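You operate a simulated robot arm through the tools that you are given. There is no shell and no other tool. Be economical: measure what you need, move in short steps, check, and stop when the job is done.

You run a simulated two-armed robot. Do the job below in one go: nothing can be reset, and whatever is moved stays where it is left.

JOB
Light the guard lamp, switch the rig on and test its lamps.
Fine: the lamp goes on at the rocker switch; main switch on before you press the test button once; key on, then reset. The track stays standing.
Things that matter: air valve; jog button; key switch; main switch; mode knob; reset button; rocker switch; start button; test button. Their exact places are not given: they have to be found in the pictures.

Only the result counts: the job must be done as asked and must still hold three seconds after the hand-in. Knocking over, shifting, dropping, spilling or breaking anything else fails it.

ROBOT AND FRAMES
Two 7-joint arms with two-finger parallel grippers on one trunk, on a base that drives. Base frame: it is fixed to the floor where the robot stands at the start and does not move with it; the origin is under the middle of the robot, x ahead of it, y to its left, z up. Lengths are in m, angles in rad, forces in N, time in s.
The left shoulder is at the start at [0.05, 0.187, 1.146], the right one opposite. With the tool pointing down near the work surface each hand reaches from about 0.1 to 0.64 m from the robot's upright axis, wherever it stands, measured 20 degrees to its own side. Places, roughly: air valve [0.4, -1.2, 0.8]; jog button [0.4, -1.4, 1.1]; key switch [0.4, -1.4, 1]; main switch [0.4, -1.2, 1]; mode knob [0.4, -1.2, 1.2]; reset button [0.4, -1.5, 1.1]; rocker switch [0.4, 0, 1.2]; start button [0.4, -1.2, 1.1]; test button [0.4, -1.5, 1.3]. Payload 3.43 kg a hand.
The tool frame of a hand sits at the grasp point between the pads (the TCP): z along the fingers, y along the line on which they close. The tips reach 0.03 m beyond it. The gripper opens to 0.094 m. The fingers are 0.028 m wide and 0.01 m thick; the gripper's body (0.05 by 0.096 m) begins 0.055 m behind the TCP.
Orientation is told as [roll, pitch, yaw] about the base's x, y, z axes, in that order, counted from this pose: with the fingers straight down and closing along the base's y, the tool's x points along the base's -x, its y along +y and its z along -z.

CONTROLS
- The arms move only by the tool arm_command. It takes "left_plan", "right_plan" or both (then of equal length, played together; a hand with none holds still); each is a list of rows, each a list of 3 entries, a list of its own where there are three numbers: the shift along the base's x, y, z in cm, then the turn, a rotation vector about the base's x, y, z in rad, then the finger opening in cm, from 0 to 9.4. In form: [[[dx, dy, dz], [rx, ry, rz], hand], ...]. A call has 1 to 12 rows; each row shifts and turns the commanded pose from where the row before left it. Each row takes 0.2 s and may step no farther than 0.05 m and 0.15 rad from the row before; otherwise, or with a gripper value out of range, the whole call is refused. Where a pose cannot be reached the arm comes as near as it can. A force on the tool above 60 N (or 10 N above the force at the start of the call, whichever is more), or a blocked arm, ends the call early, and 0.2 s more pass. The fingers move at their own pace (about 0.153 m/s each) and stop on an object; they squeeze with about 26 N. The grip force told is the motor's: it shows also when the fingers shut on nothing. Time passes only in rows, and 0.2 s behind the last, so rows that do not move let the fingers close. It gives the time, the measured TCP pose, the force on the tool (base axes), the opening and the grip force at its end, in the units of the frame above (readings bear some noise), with the torque about the TCP (base axes, N m) and any sound that the robot's microphone picked up.
- Cameras (640 x 400 px; columns grow to the right, rows downward): "scene" is now at [0.1513, 0.0174, 1.3466]; the picture's right is [0.18, -0.98, 0.00], its down [-0.19, -0.03, -0.98] and it looks along [0.97, 0.17, -0.19] (base axes); focal length 214 px, centre (320, 200). "left" rides on the left gripper at [0.076, -0.014, -0.102] in its tool frame; the picture's right is [0.18, 0.98, 0.00], its down [-0.75, 0.14, -0.64] and it looks along [-0.63, 0.12, 0.77] (tool axes); focal length 243 px, centre (320, 200). "right" rides on the right gripper at [0.076, 0.014, -0.103] in its tool frame; the picture's right is [-0.18, 0.98, 0.00], its down [-0.75, -0.14, -0.64] and it looks along [-0.63, -0.12, 0.77] (tool axes); focal length 243 px, centre (320, 200).
- grab_frame(camera): a new picture of that camera. The clock stands still meanwhile.
- raise_lower(by): slides the trunk up (or, below 0, down) by that many m; the arms and the scene camera ride with it, the base frame stays. It gives what a move gives, with no picture.
- drive_base(legs): drives the robot by 1 to 6 legs, each [ahead, left, turn to the left] in m, m and rad, along the robot's own axes; the way and the turn of a leg run together, so that a leg with both is an arc; at most 1.5 m and 3.142 rad a leg. The arms and the cameras ride along, it lands a little off, and it stops where it bumps. It gives what a move gives.
- aim_head(pan, tilt): turns the head with the scene camera to pan (to the left, within 1.396 rad either way) and tilt (down, from -0.506 to 1.204), counted from straight ahead of the robot. It gives what a move gives.
- probe_pixels(camera, pixels): for up to 12 pixels [column, row] of the newest picture of that camera ("zoom" is the newest enlarged one), the place [x, y, z] in the base frame of the surface seen there, good to about 0.002 m. The clock stands still meanwhile.
- close_up(camera, box): a new picture of the part [left, top, right, bottom] of that camera's present view, enlarged. The clock stands still meanwhile.
- finish_job(): hands the job in; it is judged then, once.

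Go step by step. Measure first, check grasps and placings, and put right what went wrong. The budget is 80 turns and 78 pictures, counting those below and the enlarged ones. Unless the task says otherwise, let go and move clear before handing in, and close with one line.

The tools are called after "Call:" as name(argument=value, ...) on one line, values as JSON. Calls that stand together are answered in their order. arm_command: Moves the arms, as the interface text tells. Its arguments: {"type":"object","properties":{"left_plan":{"type":"array"},"right_plan":{"type":"array"}},"required":[]} The other tools are called the same way: raise_lower (by) slides the trunk up or down; drive_base (legs) drives the base; aim_head (pan, tilt) turns the head that bears the scene camera; grab_frame (camera) takes a picture; probe_pixels (camera, pixels) gives the place of the surface under pixels of a picture; close_up (camera, box) takes an enlarged picture of a part of a camera's view; finish_job () hands the job in.

At the start:

```text
time: 0.0
left_tool_pos: [0.3121, 0.1368, 1.3787]
left_ee_rot: [-0.001, -0.001, -0.002]
left_force: [0.4, 0.3, 0.0]
left_moment: [0.0, 0.02, 0.0]
left_finger_gap: 0.0941
left_gripper_force: 0.0
right_tool_pos: [0.3252, -0.101, 1.2677]
right_ee_rot: [-0.001, 0.0, 0.0]
right_force: [-0.6, 0.1, -0.5]
right_moment: [0.03, 0.0, 0.03]
right_finger_gap: 0.0942
right_gripper_force: 0.1
trunk travel left (down, up): [-0.361, 0.07]
robot x, y, heading: [-0.0008, -0.0029, 0.002]
head pan, tilt: [0.178, 0.192]
```

scene: 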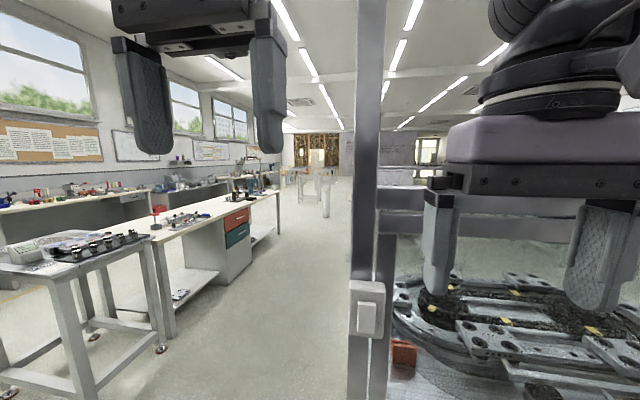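
right: 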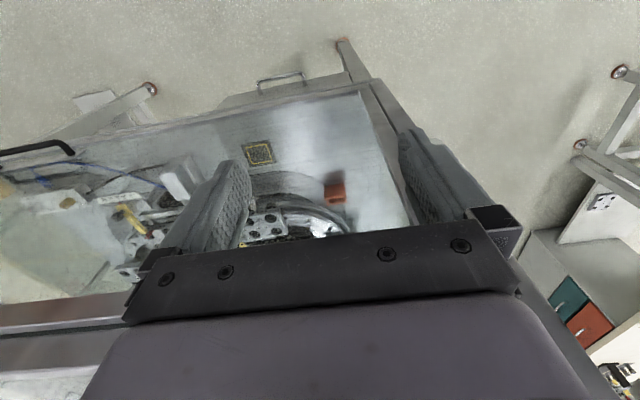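
left: 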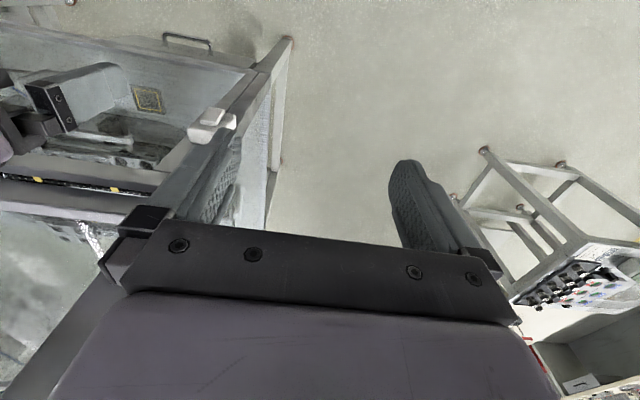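

The rocker switch appears to be the white box on the post at about (367,310). I'll enlarge it and probe.

Call:
close_up(camera="scene", box=[330, 260, 410, 360])

Call:
probe_pixels(camera="scene", pixels=[[367, 287], [367, 300], [367, 310], [367, 320], [367, 330], [354, 310], [381, 310], [370, 260], [370, 350]])

```text
4.00 times, centred on (370, 310) of scene
```

zoom: 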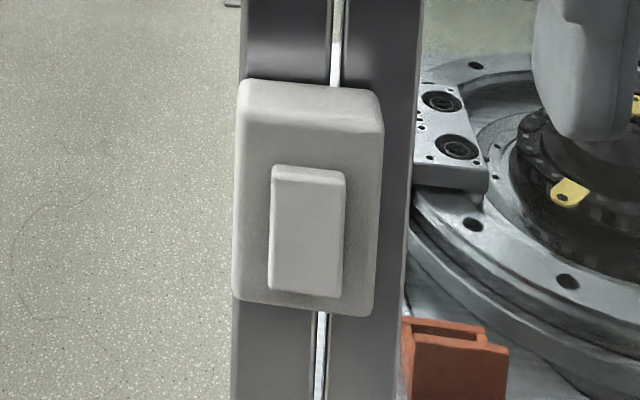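

```text
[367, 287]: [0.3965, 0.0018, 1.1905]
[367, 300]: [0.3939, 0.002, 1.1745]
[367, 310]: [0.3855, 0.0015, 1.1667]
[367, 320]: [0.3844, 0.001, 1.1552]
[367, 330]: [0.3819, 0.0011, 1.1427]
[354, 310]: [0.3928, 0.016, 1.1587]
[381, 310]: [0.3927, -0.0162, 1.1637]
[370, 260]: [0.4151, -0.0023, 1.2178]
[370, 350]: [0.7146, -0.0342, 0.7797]
```

The rocker spans zoom rows 165–297. I'll probe finely to see its tilt.

Call:
probe_pixels(camera="zoom", pixels=[[310, 150], [308, 180], [308, 192], [306, 210], [306, 235], [305, 260], [305, 280], [304, 290], [303, 304], [283, 235], [335, 235]])

Call:
aim_head(pan=-1.2, tilt=0.25)

Call:
grab_frame(camera="scene")

```text
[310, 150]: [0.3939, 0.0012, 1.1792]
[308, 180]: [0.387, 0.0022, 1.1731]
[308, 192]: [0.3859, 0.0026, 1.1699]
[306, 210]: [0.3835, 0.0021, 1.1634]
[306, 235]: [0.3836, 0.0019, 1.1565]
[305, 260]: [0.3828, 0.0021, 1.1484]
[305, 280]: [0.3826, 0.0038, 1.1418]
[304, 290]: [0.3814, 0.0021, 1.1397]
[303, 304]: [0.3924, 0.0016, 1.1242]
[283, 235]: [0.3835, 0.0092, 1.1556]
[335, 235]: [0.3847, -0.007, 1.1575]
```

```text
time: 1.5
left_tool_pos: [0.3129, 0.1368, 1.379]
left_ee_rot: [-0.002, 0.0, -0.001]
left_force: [-0.7, -0.6, 0.4]
left_moment: [0.01, 0.01, -0.04]
left_finger_gap: 0.0937
left_gripper_force: 0.0
right_tool_pos: [0.326, -0.1006, 1.2666]
right_ee_rot: [0.002, 0.001, -0.001]
right_force: [0.3, 0.4, 0.4]
right_moment: [0.02, -0.02, -0.01]
right_finger_gap: 0.0937
right_gripper_force: 0.1
trunk travel left (down, up): [-0.361, 0.07]
robot x, y, heading: [-0.0006, -0.0001, -0.002]
head pan, tilt: [-1.201, 0.25]
```

```text
73 pictures are left
```

scene: 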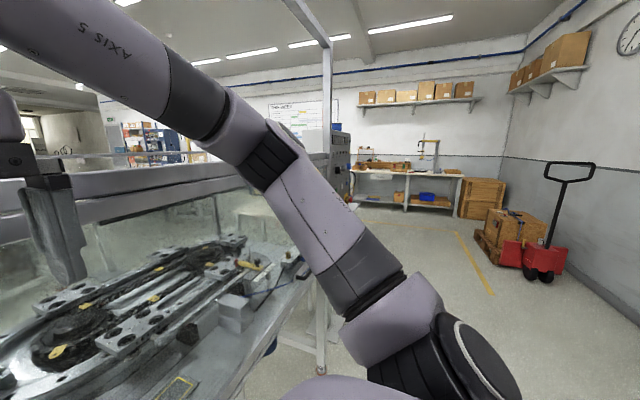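

The rocker's lower end stands out (x 0.381 vs 0.387 at top), so it is the end to press. I'll back off a little and turn the right hand to point ahead, fingers shut.

Call:
drive_base(legs=[[-0.2, 0, 0]])

Call:
arm_command(right_plan=[[[0, 0, 0], [0, -0.143, 0], 0], [[0, 0, 0], [0, -0.143, 0], 0], [[0, 0, 0], [0, -0.143, 0], 0], [[0, 0, 0], [0, -0.143, 0], 0], [[0, 0, 0], [0, -0.143, 0], 0], [[0, 0, 0], [0, -0.143, 0], 0], [[0, 0, 0], [0, -0.143, 0], 0], [[0, 0, 0], [0, -0.143, 0], 0], [[0, 0, 0], [0, -0.143, 0], 0], [[0, 0, 0], [0, -0.142, 0], 0], [[0, 0, 0], [0, -0.142, 0], 0], [[0, 0, 0], [0, 0, 0], 0]])

Call:
aim_head(pan=0, tilt=0.25)

Call:
grab_frame(camera="scene")

```text
time: 3.1
left_tool_pos: [0.1108, 0.1367, 1.3809]
left_ee_rot: [-0.003, 0.0, -0.001]
left_force: [0.7, -0.2, -0.3]
left_moment: [-0.02, 0.02, -0.02]
left_finger_gap: 0.094
left_gripper_force: 0.1
right_tool_pos: [0.1254, -0.1011, 1.268]
right_ee_rot: [0.003, -0.001, 0.0]
right_force: [0.0, -0.5, 0.1]
right_moment: [-0.04, 0.01, 0.04]
right_finger_gap: 0.0942
right_gripper_force: 0.0
trunk travel left (down, up): [-0.361, 0.07]
robot x, y, heading: [-0.2012, -0.0014, -0.001]
head pan, tilt: [-1.201, 0.25]
```

```text
time: 5.7
left_tool_pos: [0.1115, 0.136, 1.3781]
left_ee_rot: [-0.002, 0.0, -0.001]
left_force: [0.3, 0.3, 0.1]
left_moment: [0.03, -0.02, 0.0]
left_finger_gap: 0.0938
left_gripper_force: 0.0
right_tool_pos: [0.1295, -0.0946, 1.2712]
right_ee_rot: [2.563, -1.568, -2.564]
right_force: [0.7, 0.2, -0.2]
right_moment: [0.0, 0.01, 0.0]
right_finger_gap: 0.0
right_gripper_force: 25.7
right hand out of reach, approached as far as the arm can: row 11
trunk travel left (down, up): [-0.361, 0.07]
robot x, y, heading: [-0.1982, 0.0006, -0.001]
head pan, tilt: [-1.201, 0.25]
```

```text
time: 7.1
left_tool_pos: [0.111, 0.1353, 1.3794]
left_ee_rot: [-0.003, 0.001, 0.0]
left_force: [-0.1, 0.2, 0.6]
left_moment: [0.02, -0.02, 0.02]
left_finger_gap: 0.094
left_gripper_force: 0.0
right_tool_pos: [0.1319, -0.0966, 1.2689]
right_ee_rot: [-0.549, -1.557, 0.537]
right_force: [-0.7, -0.8, -0.8]
right_moment: [-0.02, 0.01, -0.02]
right_finger_gap: 0.0001
right_gripper_force: 26.1
trunk travel left (down, up): [-0.361, 0.07]
robot x, y, heading: [-0.2013, 0.0, -0.001]
head pan, tilt: [0.0, 0.25]
```

```text
72 pictures are left
```

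scene: 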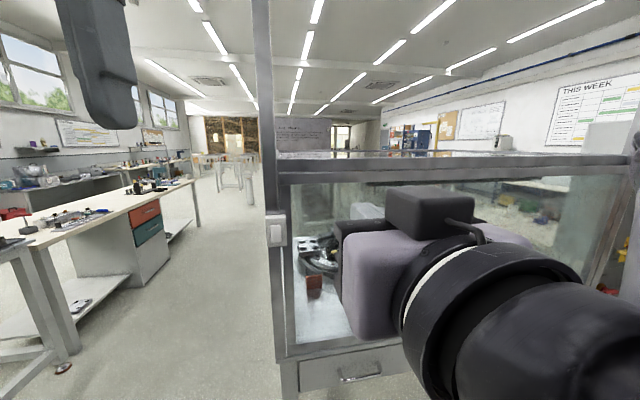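

The hand now points ahead and the rocker is at (277,232). I'll move in front of its lower end.

Call:
arm_command(right_plan=[[[0, 3, -4], [0, 0, 0], 0], [[0, 3, -4], [0, 0, 0], 0], [[0, 3.8, -3], [0, 0, 0], 0], [[3, 0, -2.2], [0, 0, 0], 0], [[4, 0, 0], [0, 0, 0], 0], [[4, 0, 0], [0, 0, 0], 0], [[4, 0, 0], [0, 0, 0], 0], [[4, 0, 0], [0, 0, 0], 0], [[0, 0, 0], [0, 0, 0], 0]])

Call:
grab_frame(camera="right")

Call:
grab_frame(camera="scene")

```text
time: 7.7
left_tool_pos: [0.1122, 0.137, 1.379]
left_ee_rot: [-0.001, -0.001, -0.001]
left_force: [-0.1, 0.1, 0.0]
left_moment: [0.0, 0.01, 0.01]
left_finger_gap: 0.0942
left_gripper_force: 0.1
right_tool_pos: [0.14, -0.0944, 1.2727]
right_ee_rot: [1.682, -1.299, -1.762]
right_force: [0.7, 0.2, -0.5]
right_moment: [0.02, 0.02, -0.02]
right_finger_gap: 0.0002
right_gripper_force: 25.8
trunk travel left (down, up): [-0.361, 0.07]
robot x, y, heading: [-0.2012, 0.0042, 0.004]
head pan, tilt: [0.0, 0.25]
stopped in row 2 (right hand): the arm was blocked; the commanded pose is now the measured one
```

```text
71 pictures are left
```

right: 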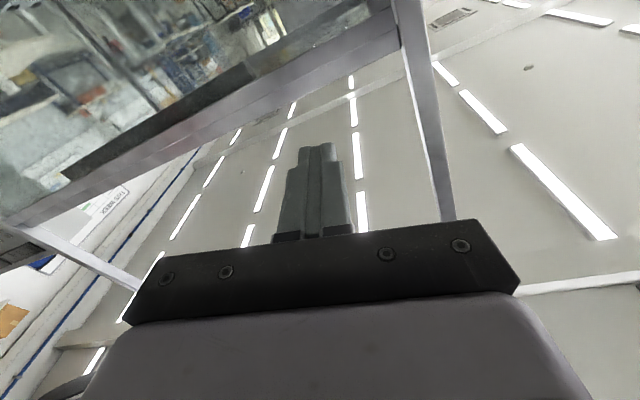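

```text
70 pictures are left
```

scene: 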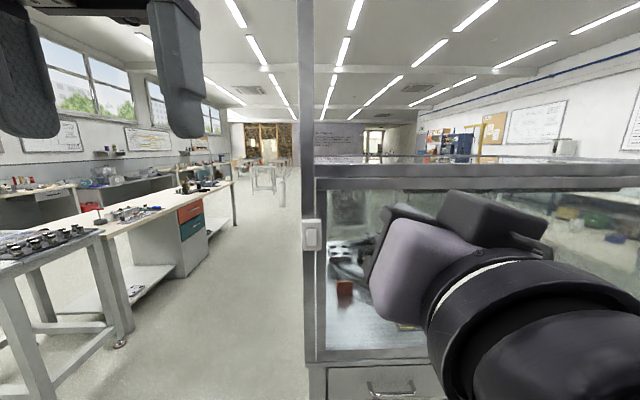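

The arm was cramped near the body (hand rolled by about 0.27 rad). I'll move it ahead first, then straighten it, keeping short of the cage.

Call:
arm_command(right_plan=[[[4, 0, 0], [0, 0, 0], 0], [[4, 0, 0], [0, 0, 0], 0], [[2, 0, 0], [-0.13, 0, 0.04], 0], [[0, 0, 0], [-0.13, 0, 0.04], 0], [[0, 0, 0], [0, 0.03, 0], 0], [[0, 0, 0], [0, 0, 0], 0]])

```text
time: 9.1
left_tool_pos: [0.1127, 0.1365, 1.3795]
left_ee_rot: [-0.001, 0.0, 0.0]
left_force: [0.2, 0.4, 0.1]
left_moment: [-0.02, -0.01, 0.0]
left_finger_gap: 0.0941
left_gripper_force: 0.1
right_tool_pos: [0.2368, -0.093, 1.2735]
right_ee_rot: [2.452, -1.557, -2.443]
right_force: [-0.2, 0.4, 0.2]
right_moment: [-0.01, 0.02, 0.04]
right_finger_gap: 0.0
right_gripper_force: 25.9
trunk travel left (down, up): [-0.361, 0.07]
robot x, y, heading: [-0.2012, -0.0008, -0.002]
head pan, tilt: [0.0, 0.25]
```

It is straight again. Now I'll go sideways and down to in front of the rocker's lower end.

Call:
arm_command(right_plan=[[[0, 2.5, -3.5], [0, 0, 0], 0], [[0, 2.5, -3.5], [0, 0, 0], 0], [[0, 2.5, -3.5], [0, 0, 0], 0], [[0, 2, -3.3], [0, 0, 0], 0], [[4, 0, 0], [0, 0, 0], 0], [[4, 0, 0], [0, 0, 0], 0], [[0, 0, 0], [0, 0, 0], 0]])

Call:
close_up(camera="scene", box=[200, 150, 440, 300])

```text
time: 10.7
left_tool_pos: [0.1111, 0.1371, 1.3791]
left_ee_rot: [-0.003, 0.0, 0.001]
left_force: [0.6, 0.5, 0.5]
left_moment: [0.0, 0.0, 0.03]
left_finger_gap: 0.094
left_gripper_force: 0.0
right_tool_pos: [0.3176, 0.0024, 1.1337]
right_ee_rot: [2.445, -1.556, -2.434]
right_force: [0.3, -0.1, 0.1]
right_moment: [0.03, -0.01, 0.0]
right_finger_gap: 0.0001
right_gripper_force: 25.3
trunk travel left (down, up): [-0.361, 0.07]
robot x, y, heading: [-0.1995, -0.0, 0.004]
head pan, tilt: [0.0, 0.25]
```

```text
2.67 times, centred on (320, 225) of scene
```

zoom: 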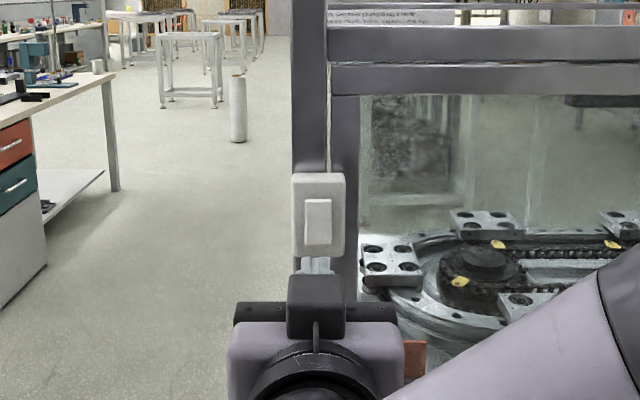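

Tip at x≈0.348, aligned at y 0.002, z 1.134; rocker lower end at x 0.381. I'll press in small steps and retreat.

Call:
arm_command(right_plan=[[[2.5, 0, 0], [0, 0, 0], 0], [[0.6, 0, 0], [0, 0, 0], 0], [[0.3, 0, 0], [0, 0, 0], 0], [[0.3, 0, 0], [0, 0, 0], 0], [[0.3, 0, 0], [0, 0, 0], 0], [[0, 0, 0], [0, 0, 0], 0]])

Call:
close_up(camera="scene", box=[270, 180, 390, 280])

```text
time: 12.1
left_tool_pos: [0.1075, 0.1356, 1.3806]
left_ee_rot: [-0.002, -0.003, 0.001]
left_force: [0.2, -0.9, -0.7]
left_moment: [0.03, -0.01, 0.0]
left_finger_gap: 0.0936
left_gripper_force: 0.0
right_tool_pos: [0.3532, 0.0007, 1.1354]
right_ee_rot: [2.401, -1.556, -2.39]
right_force: [-29.8, -6.6, -7.4]
right_moment: [0.31, -0.19, -0.18]
right_finger_gap: 0.0
right_gripper_force: 26.4
trunk travel left (down, up): [-0.361, 0.07]
robot x, y, heading: [-0.2016, -0.0039, 0.004]
head pan, tilt: [0.0, 0.25]
```

```text
4.00 times, centred on (330, 230) of scene
```

zoom: 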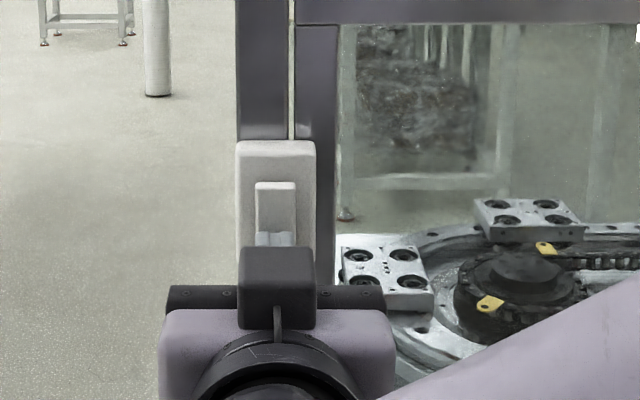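

Contact at 30 N with no click heard. Let me see whether the rocker tipped.

Call:
probe_pixels(camera="zoom", pixels=[[276, 187], [276, 196], [276, 210], [276, 220], [276, 228], [276, 238], [276, 160]])

Call:
arm_command(right_plan=[[[0.3, 0, 0], [0, 0, 0], 0], [[0.3, 0, 0], [0, 0, 0], 0], [[0.3, 0, 0], [0, 0, 0], 0], [[0, 0, 0], [0, 0, 0], 0]])

Call:
close_up(camera="scene", box=[270, 180, 390, 280])

```text
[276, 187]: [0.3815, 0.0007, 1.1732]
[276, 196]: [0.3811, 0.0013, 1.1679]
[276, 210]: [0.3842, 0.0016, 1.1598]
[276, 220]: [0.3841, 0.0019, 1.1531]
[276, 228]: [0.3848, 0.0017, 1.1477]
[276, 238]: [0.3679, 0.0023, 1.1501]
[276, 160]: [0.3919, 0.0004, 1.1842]
```

```text
time: 12.7
left_tool_pos: [0.1056, 0.1334, 1.3808]
left_ee_rot: [0.0, -0.005, -0.001]
left_force: [0.3, -0.7, -0.6]
left_moment: [0.06, -0.01, -0.01]
left_finger_gap: 0.0941
left_gripper_force: 0.0
right_tool_pos: [0.3532, 0.0019, 1.1334]
right_ee_rot: [2.43, -1.558, -2.412]
right_force: [-29.6, -8.2, 3.6]
right_moment: [0.11, -0.52, -0.31]
right_finger_gap: 0.0
right_gripper_force: 26.1
trunk travel left (down, up): [-0.361, 0.07]
robot x, y, heading: [-0.2025, -0.0017, -0.005]
head pan, tilt: [0.0, 0.25]
stopped in row 3 (right hand): the force on the tool passed its limit (the readings are from after the stop); the commanded pose is now the measured one
```

```text
4.00 times, centred on (330, 230) of scene
```

zoom: 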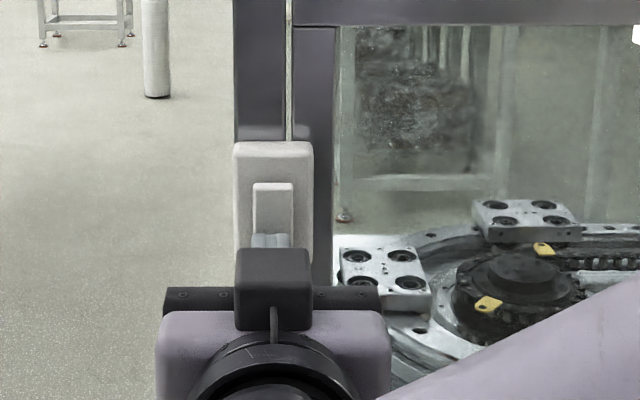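

The top now stands out (x 0.3815 at z 1.173) and the bottom is in, so it has flipped. I'll back off and look for the lamp.

Call:
arm_command(right_plan=[[[-3, 0, 0], [0, 0, 0], 0], [[-4, 0, 0], [0, 0, 0], 0], [[-2, -3, 4], [0, 0, 0], 0], [[0, -4, 4], [0, 0, 0], 0], [[0, 0, 0], [0, 0, 0], 0]])

Call:
close_up(camera="scene", box=[270, 180, 390, 280])

Call:
aim_head(pan=-0.3, tilt=-0.4)

Call:
grab_frame(camera="scene")

```text
refused: row 3 steps farther than a row can; nothing moved
```

```text
4.00 times, centred on (330, 230) of scene
```

zoom: 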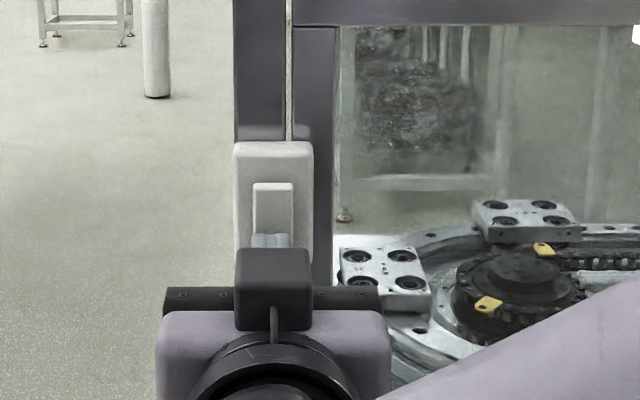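

```text
time: 13.7
left_tool_pos: [0.1035, 0.1354, 1.3814]
left_ee_rot: [0.001, -0.006, -0.002]
left_force: [-0.4, -0.6, -0.9]
left_moment: [-0.02, 0.0, -0.02]
left_finger_gap: 0.0939
left_gripper_force: 0.0
right_tool_pos: [0.3537, 0.0021, 1.1342]
right_ee_rot: [2.442, -1.557, -2.425]
right_force: [-41.2, -9.4, 4.3]
right_moment: [0.26, -0.72, -0.33]
right_finger_gap: 0.0
right_gripper_force: 25.9
trunk travel left (down, up): [-0.361, 0.07]
robot x, y, heading: [-0.2005, 0.0004, 0.004]
head pan, tilt: [-0.3, -0.4]
```

```text
65 pictures are left
```

scene: 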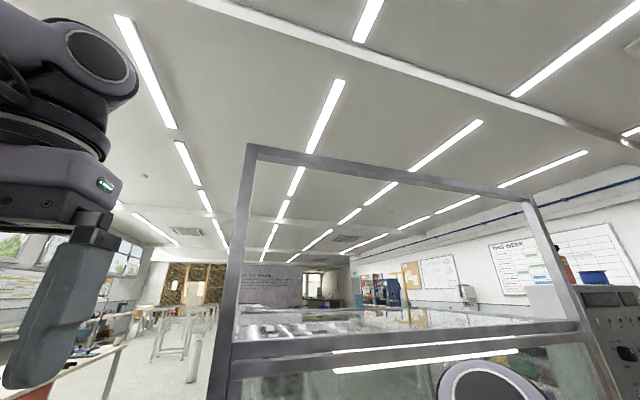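

Bright strips now show under the cage rail at (430,350), likely the guard lamp; the panel cabinet is at (610,320). Retreating the hand.

Call:
arm_command(right_plan=[[[-3, 0, 0], [0, 0, 0], 0], [[-4, 0, 0], [0, 0, 0], 0], [[-2, -3, 3], [0, 0, 0], 0], [[0, -3, 3.5], [0, 0, 0], 0], [[0, -3, 2], [0, 0, 0], 0], [[0, 0, 0], [0, 0, 0], 0]])

Call:
aim_head(pan=0, tilt=0.1)

Call:
grab_frame(camera="scene")

```text
time: 15.1
left_tool_pos: [0.1109, 0.1371, 1.3793]
left_ee_rot: [-0.002, 0.0, 0.0]
left_force: [-0.1, -0.9, 0.2]
left_moment: [-0.02, -0.01, -0.01]
left_finger_gap: 0.094
left_gripper_force: 0.0
right_tool_pos: [0.2712, -0.0908, 1.2169]
right_ee_rot: [2.001, -1.564, -1.985]
right_force: [0.0, 0.2, 0.0]
right_moment: [0.0, 0.0, -0.02]
right_finger_gap: 0.0
right_gripper_force: 26.2
trunk travel left (down, up): [-0.361, 0.07]
robot x, y, heading: [-0.1984, -0.0005, -0.001]
head pan, tilt: [-0.3, -0.4]
```

```text
time: 16.1
left_tool_pos: [0.1118, 0.1368, 1.379]
left_ee_rot: [-0.002, 0.001, -0.002]
left_force: [-0.3, -0.3, 0.2]
left_moment: [0.0, -0.01, -0.01]
left_finger_gap: 0.094
left_gripper_force: 0.0
right_tool_pos: [0.2702, -0.0903, 1.2166]
right_ee_rot: [1.952, -1.566, -1.936]
right_force: [0.0, -0.3, 0.3]
right_moment: [0.01, 0.01, 0.0]
right_finger_gap: 0.0
right_gripper_force: 26.0
trunk travel left (down, up): [-0.361, 0.07]
robot x, y, heading: [-0.1982, -0.0004, -0.0]
head pan, tilt: [0.0, 0.099]
```

```text
64 pictures are left
```

scene: 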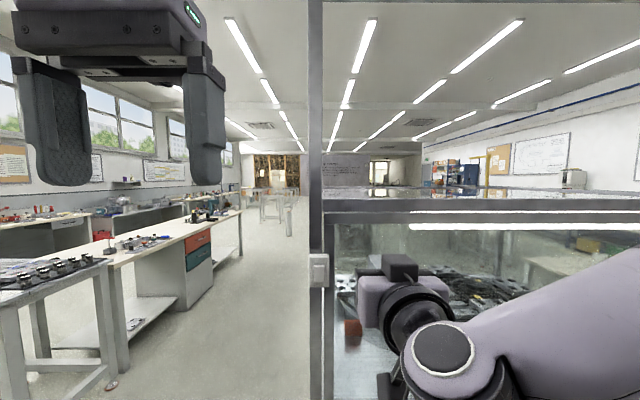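

The guard lamp tube (520,226) is lit now; it was not before. Next drive right to the panel.

Call:
drive_base(legs=[[0, -1.2, 0]])

Call:
grab_frame(camera="scene")

```text
time: 22.2
left_tool_pos: [0.1252, -1.0672, 1.3796]
left_ee_rot: [-0.001, 0.0, 0.029]
left_force: [-0.7, -0.6, 1.1]
left_moment: [0.01, 0.01, -0.01]
left_finger_gap: 0.0937
left_gripper_force: 0.0
right_tool_pos: [0.2895, -1.2908, 1.216]
right_ee_rot: [1.954, -1.564, -1.91]
right_force: [0.2, -0.8, -0.8]
right_moment: [0.0, -0.02, 0.0]
right_finger_gap: 0.0
right_gripper_force: 26.3
trunk travel left (down, up): [-0.361, 0.07]
robot x, y, heading: [-0.1861, -1.2131, 0.026]
head pan, tilt: [0.0, 0.099]
```

```text
63 pictures are left
```

scene: 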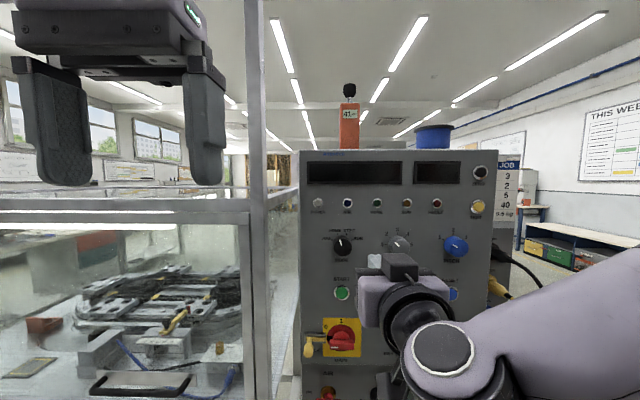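

The panel is in view; I'll enlarge it, and straighten the heading while backing off some.

Call:
drive_base(legs=[[-0.12, -0.1, -0.026]])

Call:
arm_command(right_plan=[[[0, -4, -2], [0, 0, 0], 0], [[0, -4, -2], [0, 0, 0], 0], [[0, -4, -2], [0, 0, 0], 0], [[0, -4, -2], [0, 0, 0], 0], [[0, -4, -2], [0, 0, 0], 0], [[0, 0, 0], [0, 0, 0], 0]])

Call:
aim_head(pan=-0.1, tilt=0.35)

Call:
grab_frame(camera="scene")

```text
time: 23.6
left_tool_pos: [0.0076, -1.1765, 1.3787]
left_ee_rot: [-0.002, -0.001, 0.002]
left_force: [0.0, 0.1, 0.1]
left_moment: [0.02, -0.01, -0.01]
left_finger_gap: 0.0943
left_gripper_force: 0.0
right_tool_pos: [0.1687, -1.403, 1.2176]
right_ee_rot: [2.008, -1.562, -1.991]
right_force: [0.0, 0.7, -0.1]
right_moment: [-0.03, 0.01, -0.01]
right_finger_gap: 0.0002
right_gripper_force: 25.5
trunk travel left (down, up): [-0.361, 0.07]
robot x, y, heading: [-0.3016, -1.3153, 0.006]
head pan, tilt: [0.0, 0.099]
```

```text
time: 25.0
left_tool_pos: [0.0084, -1.1749, 1.3792]
left_ee_rot: [-0.004, -0.001, 0.002]
left_force: [0.3, -0.1, -0.6]
left_moment: [-0.01, -0.01, 0.0]
left_finger_gap: 0.0941
left_gripper_force: 0.1
right_tool_pos: [0.1488, -1.522, 1.19]
right_ee_rot: [0.654, -1.56, -0.638]
right_force: [-0.4, 0.6, -0.2]
right_moment: [0.01, -0.01, -0.03]
right_finger_gap: 0.0001
right_gripper_force: 25.7
right hand out of reach, approached as far as the arm can: row 3, 4, 5
trunk travel left (down, up): [-0.361, 0.07]
robot x, y, heading: [-0.3045, -1.3114, -0.001]
head pan, tilt: [0.0, 0.099]
```

```text
time: 25.8
left_tool_pos: [0.0094, -1.1757, 1.3804]
left_ee_rot: [-0.002, 0.002, 0.001]
left_force: [0.2, -0.7, 0.2]
left_moment: [0.01, 0.02, 0.0]
left_finger_gap: 0.0938
left_gripper_force: 0.1
right_tool_pos: [0.1492, -1.5219, 1.1887]
right_ee_rot: [0.735, -1.56, -0.723]
right_force: [-0.2, -0.7, -0.1]
right_moment: [0.0, 0.01, -0.01]
right_finger_gap: 0.0
right_gripper_force: 25.8
trunk travel left (down, up): [-0.361, 0.07]
robot x, y, heading: [-0.3029, -1.3142, 0.001]
head pan, tilt: [-0.099, 0.351]
```

```text
62 pictures are left
```

scene: 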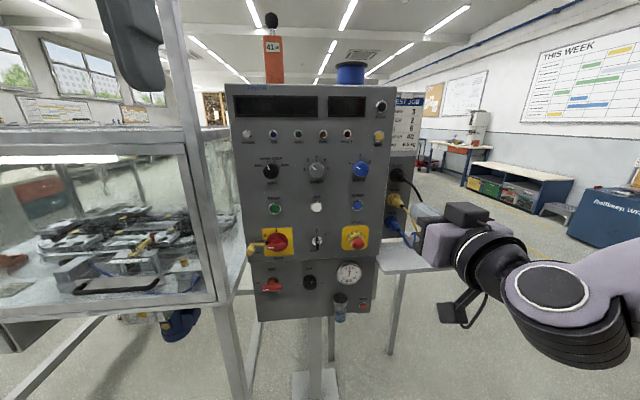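

Now the whole panel is clear. I'll enlarge it in two parts to read the labels.

Call:
close_up(camera="scene", box=[225, 80, 405, 200])

Call:
close_up(camera="scene", box=[225, 150, 405, 325])

```text
3.33 times, centred on (315, 140) of scene
```

zoom: 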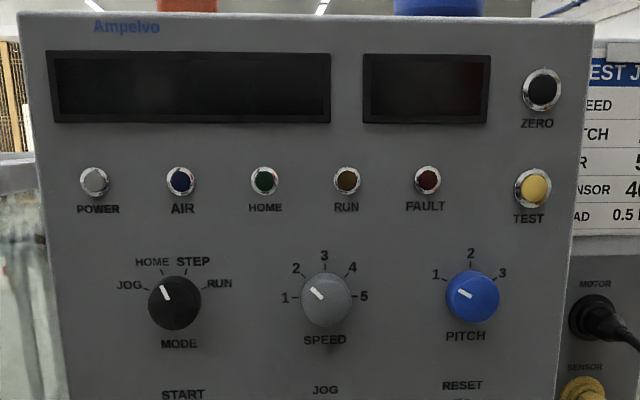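

```text
2.29 times, centred on (315, 238) of scene
```

zoom: 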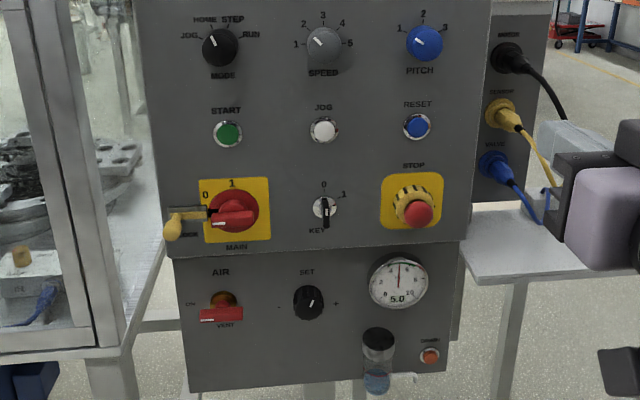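

I'll look closer at the main switch (with a yellow item at its left) and the key.

Call:
close_up(camera="scene", box=[240, 220, 300, 260])

Call:
close_up(camera="scene", box=[295, 220, 380, 270])

Call:
close_up(camera="scene", box=[245, 255, 335, 305])

```text
10.00 times, centred on (270, 240) of scene
```

zoom: 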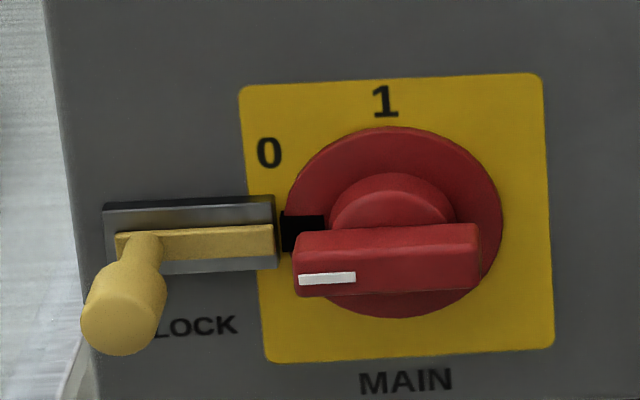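

```text
7.53 times, centred on (338, 245) of scene
```

zoom: 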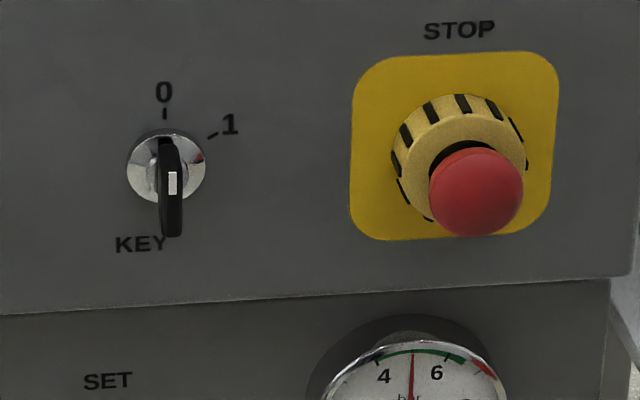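

```text
7.11 times, centred on (290, 280) of scene
```

zoom: 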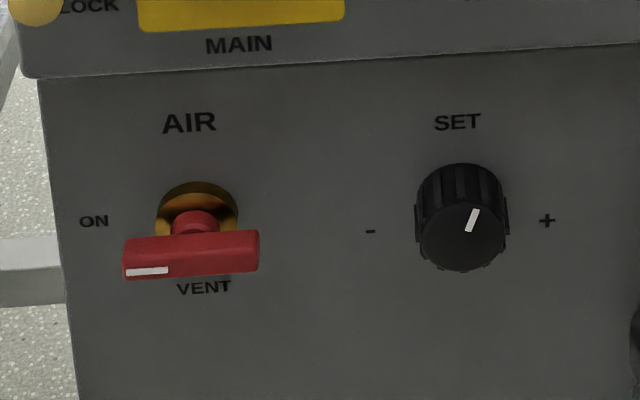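

The main switch has a sliding LOCK bolt whose tongue (300,235 in that zoom) enters the rotor; it must be drawn left first. Measuring all parts.

Call:
close_up(camera="scene", box=[240, 220, 300, 260])

Call:
probe_pixels(camera="zoom", pixels=[[125, 320], [148, 240], [130, 250], [200, 240], [262, 240], [300, 235], [190, 206], [300, 263], [470, 250], [390, 262], [390, 195], [520, 120]])

Call:
probe_pixels(camera="scene", pixels=[[276, 208], [316, 207], [357, 207], [379, 137], [317, 237], [318, 244], [271, 171], [300, 220], [335, 220], [300, 190], [300, 130], [268, 286]])

```text
10.00 times, centred on (270, 240) of scene
```

zoom: 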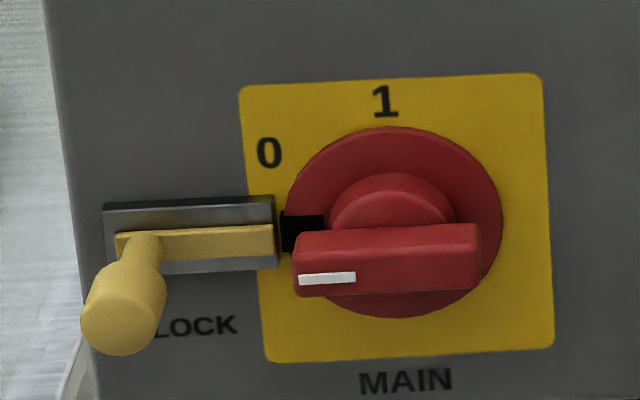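

```text
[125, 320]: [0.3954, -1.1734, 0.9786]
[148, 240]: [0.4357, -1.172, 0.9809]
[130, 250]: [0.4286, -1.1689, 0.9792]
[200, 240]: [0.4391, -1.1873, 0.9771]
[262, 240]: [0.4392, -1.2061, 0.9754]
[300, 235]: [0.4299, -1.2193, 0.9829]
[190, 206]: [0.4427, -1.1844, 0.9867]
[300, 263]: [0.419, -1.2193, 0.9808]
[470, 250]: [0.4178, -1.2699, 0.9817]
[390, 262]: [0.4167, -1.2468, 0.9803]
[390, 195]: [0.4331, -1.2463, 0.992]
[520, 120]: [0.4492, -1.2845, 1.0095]
```

```text
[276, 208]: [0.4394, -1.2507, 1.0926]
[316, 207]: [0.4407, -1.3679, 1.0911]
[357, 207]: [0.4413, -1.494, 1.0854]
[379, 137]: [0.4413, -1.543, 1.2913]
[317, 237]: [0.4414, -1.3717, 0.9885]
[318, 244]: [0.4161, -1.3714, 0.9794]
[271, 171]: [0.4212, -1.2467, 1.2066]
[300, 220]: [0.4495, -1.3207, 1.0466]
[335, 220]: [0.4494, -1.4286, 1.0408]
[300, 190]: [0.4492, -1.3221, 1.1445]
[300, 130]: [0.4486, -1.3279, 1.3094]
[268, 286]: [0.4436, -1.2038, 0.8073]
```

Panel plane is at x≈0.449, vertical. I need to know whether the bolt is in or out, so zoom harder.

Call:
close_up(camera="scene", box=[248, 235, 278, 255])

Call:
probe_pixels(camera="zoom", pixels=[[60, 110], [60, 90], [300, 80], [400, 100], [400, 150], [420, 100], [460, 80], [510, 80], [460, 140], [500, 160], [120, 60], [300, 130]])

```text
16.00 times, centred on (263, 245) of scene
```

zoom: 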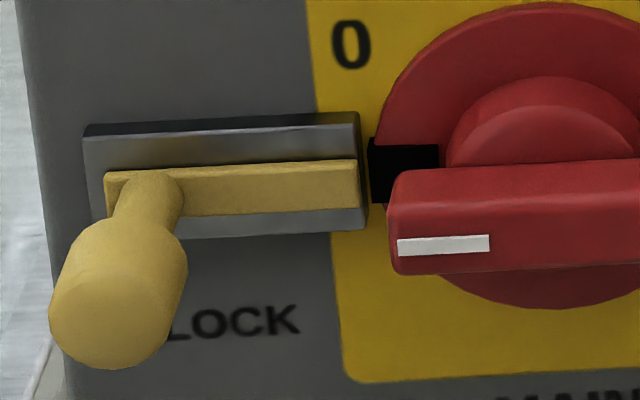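

```text
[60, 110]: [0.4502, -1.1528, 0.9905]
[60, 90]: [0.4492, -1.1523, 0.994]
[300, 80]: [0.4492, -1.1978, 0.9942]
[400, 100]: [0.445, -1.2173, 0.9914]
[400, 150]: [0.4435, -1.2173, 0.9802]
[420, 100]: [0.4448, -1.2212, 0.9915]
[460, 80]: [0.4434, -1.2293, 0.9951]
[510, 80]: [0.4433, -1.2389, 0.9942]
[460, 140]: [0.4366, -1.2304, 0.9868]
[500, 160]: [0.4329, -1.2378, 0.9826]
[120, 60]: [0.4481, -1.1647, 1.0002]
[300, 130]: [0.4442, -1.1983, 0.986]
```

The bolt's end (y −1.208) stops short of the black socket (y −1.211), so the lock is drawn out and needn't be touched. Now find the handle's edges and the other parts exactly.

Call:
close_up(camera="scene", box=[261, 228, 297, 252])

Call:
probe_pixels(camera="zoom", pixels=[[300, 40], [300, 100], [300, 160], [300, 180], [300, 205], [300, 220], [300, 240], [300, 270], [300, 290], [300, 320], [90, 240], [430, 240]])

Call:
close_up(camera="scene", box=[302, 228, 332, 258])

Call:
probe_pixels(camera="zoom", pixels=[[170, 120], [200, 120], [230, 120], [200, 160], [200, 180], [200, 200], [200, 230], [200, 260], [190, 200], [215, 200], [110, 150], [150, 100]])

```text
16.00 times, centred on (279, 240) of scene
```

zoom: 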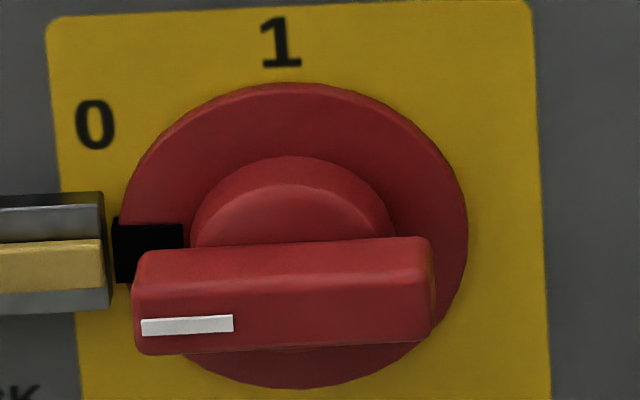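

```text
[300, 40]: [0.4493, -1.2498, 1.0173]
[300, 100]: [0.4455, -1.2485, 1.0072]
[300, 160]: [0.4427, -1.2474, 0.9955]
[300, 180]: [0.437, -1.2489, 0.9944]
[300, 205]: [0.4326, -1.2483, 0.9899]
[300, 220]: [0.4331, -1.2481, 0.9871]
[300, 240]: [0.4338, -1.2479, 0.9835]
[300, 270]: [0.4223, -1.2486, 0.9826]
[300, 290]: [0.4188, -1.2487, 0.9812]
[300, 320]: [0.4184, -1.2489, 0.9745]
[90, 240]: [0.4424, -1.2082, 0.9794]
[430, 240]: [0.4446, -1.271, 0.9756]
```

```text
13.33 times, centred on (317, 243) of scene
```

zoom: 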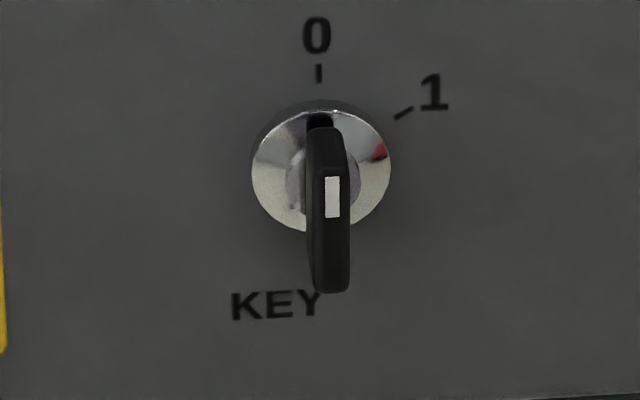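

```text
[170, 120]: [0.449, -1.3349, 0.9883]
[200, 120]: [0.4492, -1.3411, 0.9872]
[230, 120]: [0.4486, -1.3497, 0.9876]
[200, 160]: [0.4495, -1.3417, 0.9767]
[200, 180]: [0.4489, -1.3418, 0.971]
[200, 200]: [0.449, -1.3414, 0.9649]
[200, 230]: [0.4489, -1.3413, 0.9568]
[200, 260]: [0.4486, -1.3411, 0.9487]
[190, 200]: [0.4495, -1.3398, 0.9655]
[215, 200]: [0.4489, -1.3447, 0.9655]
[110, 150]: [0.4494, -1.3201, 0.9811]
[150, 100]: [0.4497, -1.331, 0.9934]
```

Rotation centre of the main switch is about (y −1.247, z 0.9765), its bar 15 mm thick, lying level. I'll measure the key and buttons next, then drive closer and lower the trunk.

Call:
probe_pixels(camera="zoom", pixels=[[320, 110], [329, 140], [329, 165], [333, 190], [333, 220], [335, 250], [335, 280], [317, 220], [347, 220], [270, 180], [375, 185], [298, 180]])

Call:
close_up(camera="scene", box=[342, 194, 372, 219])

Call:
probe_pixels(camera="zoom", pixels=[[320, 200], [320, 230], [320, 170], [290, 200], [350, 200], [260, 220], [380, 220]])

Call:
close_up(camera="scene", box=[364, 125, 394, 150])

Call:
probe_pixels(camera="zoom", pixels=[[320, 200], [320, 230], [320, 170], [290, 200], [350, 200], [260, 220], [380, 220]])

Call:
raise_lower(by=-0.15)

Call:
drive_base(legs=[[0.14, 0.03, 0]])

```text
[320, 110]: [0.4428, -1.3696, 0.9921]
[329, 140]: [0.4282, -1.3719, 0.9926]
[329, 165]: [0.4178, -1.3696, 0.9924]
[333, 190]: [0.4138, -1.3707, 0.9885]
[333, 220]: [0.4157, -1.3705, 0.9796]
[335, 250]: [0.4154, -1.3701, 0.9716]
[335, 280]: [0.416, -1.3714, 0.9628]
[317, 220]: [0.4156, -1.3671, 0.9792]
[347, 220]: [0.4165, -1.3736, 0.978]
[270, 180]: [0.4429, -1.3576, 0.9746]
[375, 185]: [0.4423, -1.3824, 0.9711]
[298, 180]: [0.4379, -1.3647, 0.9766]
```

```text
16.00 times, centred on (357, 206) of scene
```

zoom: 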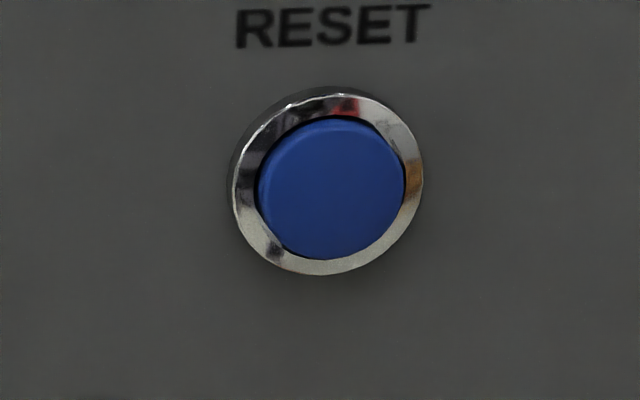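

```text
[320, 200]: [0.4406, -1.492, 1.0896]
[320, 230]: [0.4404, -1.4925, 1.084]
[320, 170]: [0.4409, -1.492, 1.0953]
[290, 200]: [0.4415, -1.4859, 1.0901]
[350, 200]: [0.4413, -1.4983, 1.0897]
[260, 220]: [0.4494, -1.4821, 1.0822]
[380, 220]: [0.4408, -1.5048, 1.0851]
```

```text
16.00 times, centred on (379, 138) of scene
```

zoom: 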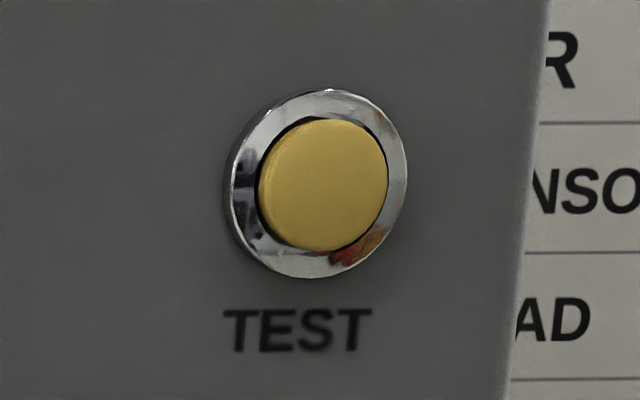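

```text
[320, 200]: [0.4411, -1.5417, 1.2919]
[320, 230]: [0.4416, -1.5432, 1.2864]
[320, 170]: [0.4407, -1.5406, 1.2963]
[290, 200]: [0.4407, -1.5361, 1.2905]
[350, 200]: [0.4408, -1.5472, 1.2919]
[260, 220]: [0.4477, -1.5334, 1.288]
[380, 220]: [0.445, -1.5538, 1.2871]
```

```text
time: 27.5
left_tool_pos: [0.0082, -1.1751, 1.2293]
left_ee_rot: [-0.003, 0.001, 0.0]
left_force: [0.3, -0.2, 0.1]
left_moment: [0.02, -0.02, -0.02]
left_finger_gap: 0.0938
left_gripper_force: 0.0
right_tool_pos: [0.1489, -1.5211, 1.0393]
right_ee_rot: [0.74, -1.561, -0.73]
right_force: [-0.5, 0.7, 0.6]
right_moment: [0.0, -0.02, 0.03]
right_finger_gap: 0.0003
right_gripper_force: 26.4
trunk travel left (down, up): [-0.211, 0.22]
robot x, y, heading: [-0.3024, -1.3134, 0.0]
head pan, tilt: [-0.099, 0.351]
```

```text
time: 28.9
left_tool_pos: [0.149, -1.147, 1.2286]
left_ee_rot: [-0.003, -0.001, -0.003]
left_force: [0.1, -0.8, 0.2]
left_moment: [0.02, 0.02, 0.03]
left_finger_gap: 0.0942
left_gripper_force: 0.1
right_tool_pos: [0.2892, -1.4932, 1.0385]
right_ee_rot: [0.701, -1.562, -0.696]
right_force: [0.4, 0.6, 0.1]
right_moment: [-0.02, 0.0, 0.01]
right_finger_gap: 0.0
right_gripper_force: 25.9
trunk travel left (down, up): [-0.211, 0.22]
robot x, y, heading: [-0.1666, -1.2814, -0.005]
head pan, tilt: [-0.099, 0.351]
```

The buttons' caps are flush with their rings (x≈0.441), so I'll press those with a tilted tip later. First swing the right hand in front of the main switch, rolling −90° so that the fingers straddle the level bar.

Call:
arm_command(right_plan=[[[0, 2.24, -0.57], [-0.143, 0, 0], 4], [[0, 2.24, -0.57], [-0.143, 0, 0], 4], [[0, 2.24, -0.57], [-0.143, 0, 0], 4], [[0, 2.24, -0.57], [-0.143, 0, 0], 4], [[0, 2.24, -0.57], [-0.143, 0, 0], 4], [[0, 2.24, -0.57], [-0.143, 0, 0], 4], [[0, 2.24, -0.57], [-0.143, 0, 0], 4], [[0, 2.24, -0.57], [-0.143, 0, 0], 4], [[0, 2.24, -0.57], [-0.143, 0, 0], 4], [[0, 2.24, -0.57], [-0.143, 0, 0], 4], [[0, 2.2, -0.55], [-0.141, 0, 0], 4], [[0, 0, 0], [0, 0, 0], 4]])

Call:
aim_head(pan=0, tilt=0.45)

Call:
grab_frame(camera="scene")

Call:
grab_frame(camera="right")

```text
time: 31.7
left_tool_pos: [0.1491, -1.1473, 1.2298]
left_ee_rot: [-0.001, -0.001, -0.003]
left_force: [0.8, 0.5, -0.3]
left_moment: [-0.03, -0.01, 0.0]
left_finger_gap: 0.0939
left_gripper_force: 0.0
right_tool_pos: [0.3017, -1.2701, 0.9963]
right_ee_rot: [-1.564, -0.077, 1.509]
right_force: [-0.7, 0.2, -0.1]
right_moment: [0.01, 0.02, 0.02]
right_finger_gap: 0.04
right_gripper_force: 0.0
trunk travel left (down, up): [-0.211, 0.22]
robot x, y, heading: [-0.1607, -1.2808, -0.004]
head pan, tilt: [-0.099, 0.351]
stopped in row 12 (right hand): the arm was blocked; the commanded pose is now the measured one
```

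```text
time: 32.3
left_tool_pos: [0.1495, -1.1466, 1.2285]
left_ee_rot: [0.0, 0.0, -0.003]
left_force: [0.2, -0.2, 0.2]
left_moment: [-0.02, 0.04, 0.02]
left_finger_gap: 0.0942
left_gripper_force: 0.1
right_tool_pos: [0.3014, -1.2687, 0.9953]
right_ee_rot: [-1.562, -0.075, 1.508]
right_force: [0.4, 0.6, -0.5]
right_moment: [0.0, 0.01, 0.03]
right_finger_gap: 0.0401
right_gripper_force: 0.0
trunk travel left (down, up): [-0.211, 0.22]
robot x, y, heading: [-0.1666, -1.2797, -0.004]
head pan, tilt: [0.0, 0.45]
```

```text
50 pictures are left
```

scene: 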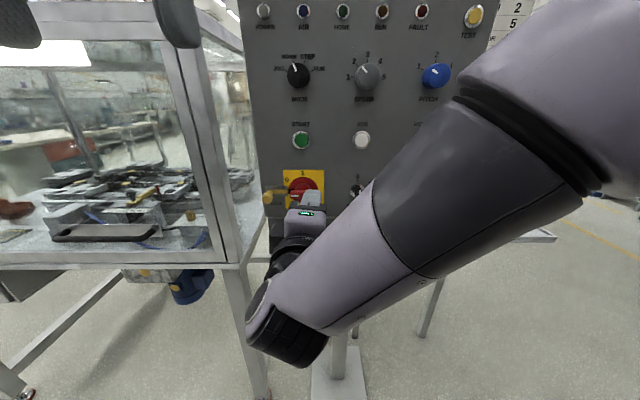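

```text
49 pictures are left
```

right: 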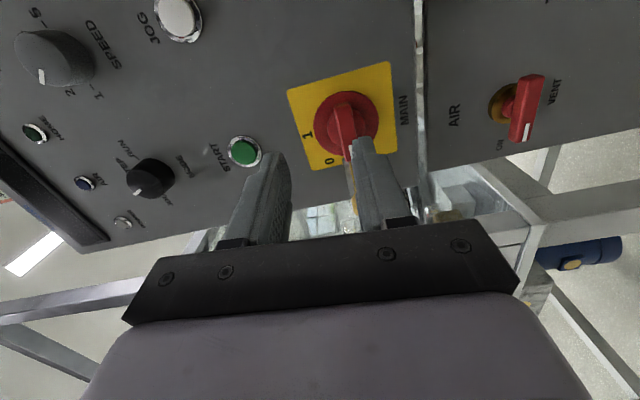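

The arm was cramped crossing the robot's midline; it stopped 2 cm short. I'll shift the robot left and slightly back so the switch is on the right hand's own side.

Call:
drive_base(legs=[[-0.05, 0.13, 0]])

Call:
arm_command(right_plan=[[[1, -3, -0.5], [0, 0, 0.03], 4], [[1, -3, -0.5], [-0.07, 0, 0.03], 4], [[1, -3, -0.5], [0, 0, 0], 4], [[1, -1, 0], [0, 0, 0], 4], [[0, 0, 0], [0, 0, 0], 4]])

```text
time: 33.7
left_tool_pos: [0.1002, -1.0168, 1.2303]
left_ee_rot: [0.0, 0.0, -0.011]
left_force: [-0.7, 0.0, -0.2]
left_moment: [0.0, 0.0, -0.04]
left_finger_gap: 0.094
left_gripper_force: 0.1
right_tool_pos: [0.2523, -1.1421, 0.9949]
right_ee_rot: [-1.562, -0.075, 1.501]
right_force: [0.3, 0.0, 0.8]
right_moment: [-0.01, 0.03, -0.03]
right_finger_gap: 0.0401
right_gripper_force: 0.0
trunk travel left (down, up): [-0.211, 0.22]
robot x, y, heading: [-0.2166, -1.1498, -0.01]
head pan, tilt: [0.0, 0.45]
```

```text
time: 34.9
left_tool_pos: [0.0993, -1.018, 1.229]
left_ee_rot: [-0.002, -0.001, -0.009]
left_force: [0.7, 0.3, -0.1]
left_moment: [-0.01, 0.0, 0.01]
left_finger_gap: 0.0941
left_gripper_force: 0.1
right_tool_pos: [0.2922, -1.2432, 0.9788]
right_ee_rot: [-1.565, -0.005, 1.561]
right_force: [-0.1, 0.1, -0.1]
right_moment: [0.01, 0.01, -0.03]
right_finger_gap: 0.0402
right_gripper_force: 0.0
trunk travel left (down, up): [-0.211, 0.22]
robot x, y, heading: [-0.2105, -1.1487, -0.011]
head pan, tilt: [0.0, 0.45]
```

The hand is squared up. Advance to straddle the bar (tips to x≈0.430), then view.

Call:
arm_command(right_plan=[[[4, -0.35, -0.28], [0, 0, 0], 4], [[4, 0, 0], [0, 0, 0], 4], [[2.7, 0, 0], [0, 0, 0], 4], [[0, 0, 0], [0, 0, 0], 4]])

Call:
grab_frame(camera="right")

Call:
close_up(camera="scene", box=[150, 120, 330, 260])

```text
time: 35.9
left_tool_pos: [0.0998, -1.0174, 1.2304]
left_ee_rot: [-0.001, 0.0, -0.011]
left_force: [0.3, 0.3, 0.8]
left_moment: [0.0, 0.01, 0.0]
left_finger_gap: 0.094
left_gripper_force: 0.1
right_tool_pos: [0.3999, -1.2465, 0.9763]
right_ee_rot: [-1.564, -0.005, 1.56]
right_force: [0.6, -0.4, -0.6]
right_moment: [-0.01, -0.03, 0.02]
right_finger_gap: 0.04
right_gripper_force: 0.1
trunk travel left (down, up): [-0.211, 0.22]
robot x, y, heading: [-0.2134, -1.153, -0.008]
head pan, tilt: [0.0, 0.45]
```

```text
48 pictures are left
```

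right: 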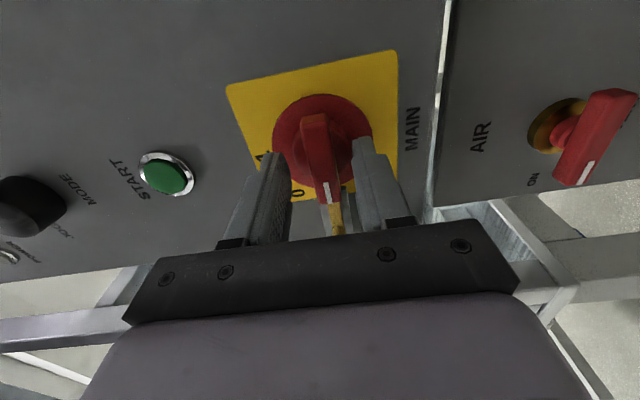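

```text
2.86 times, centred on (240, 190) of scene
```

zoom: 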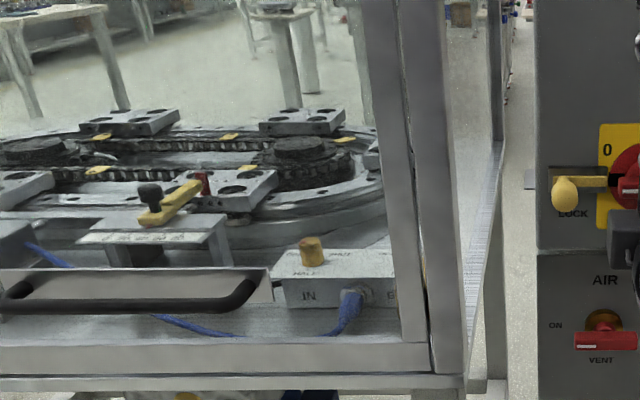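

The fingers straddle the bar. I'll close on it.

Call:
arm_command(right_plan=[[[0, 0, 0], [0, 0, 0], 0.8], [[0, 0, 0], [0, 0, 0], 0.8]])

```text
time: 36.5
left_tool_pos: [0.1003, -1.0189, 1.2276]
left_ee_rot: [-0.002, 0.0, -0.011]
left_force: [0.0, 0.5, -0.5]
left_moment: [-0.02, -0.03, 0.03]
left_finger_gap: 0.094
left_gripper_force: 0.1
right_tool_pos: [0.3991, -1.2465, 0.9752]
right_ee_rot: [-1.562, -0.005, 1.562]
right_force: [0.0, 0.9, -6.6]
right_moment: [0.0, -0.31, 0.15]
right_finger_gap: 0.0159
right_gripper_force: 44.7
trunk travel left (down, up): [-0.211, 0.22]
robot x, y, heading: [-0.2157, -1.1491, -0.009]
head pan, tilt: [0.0, 0.45]
```

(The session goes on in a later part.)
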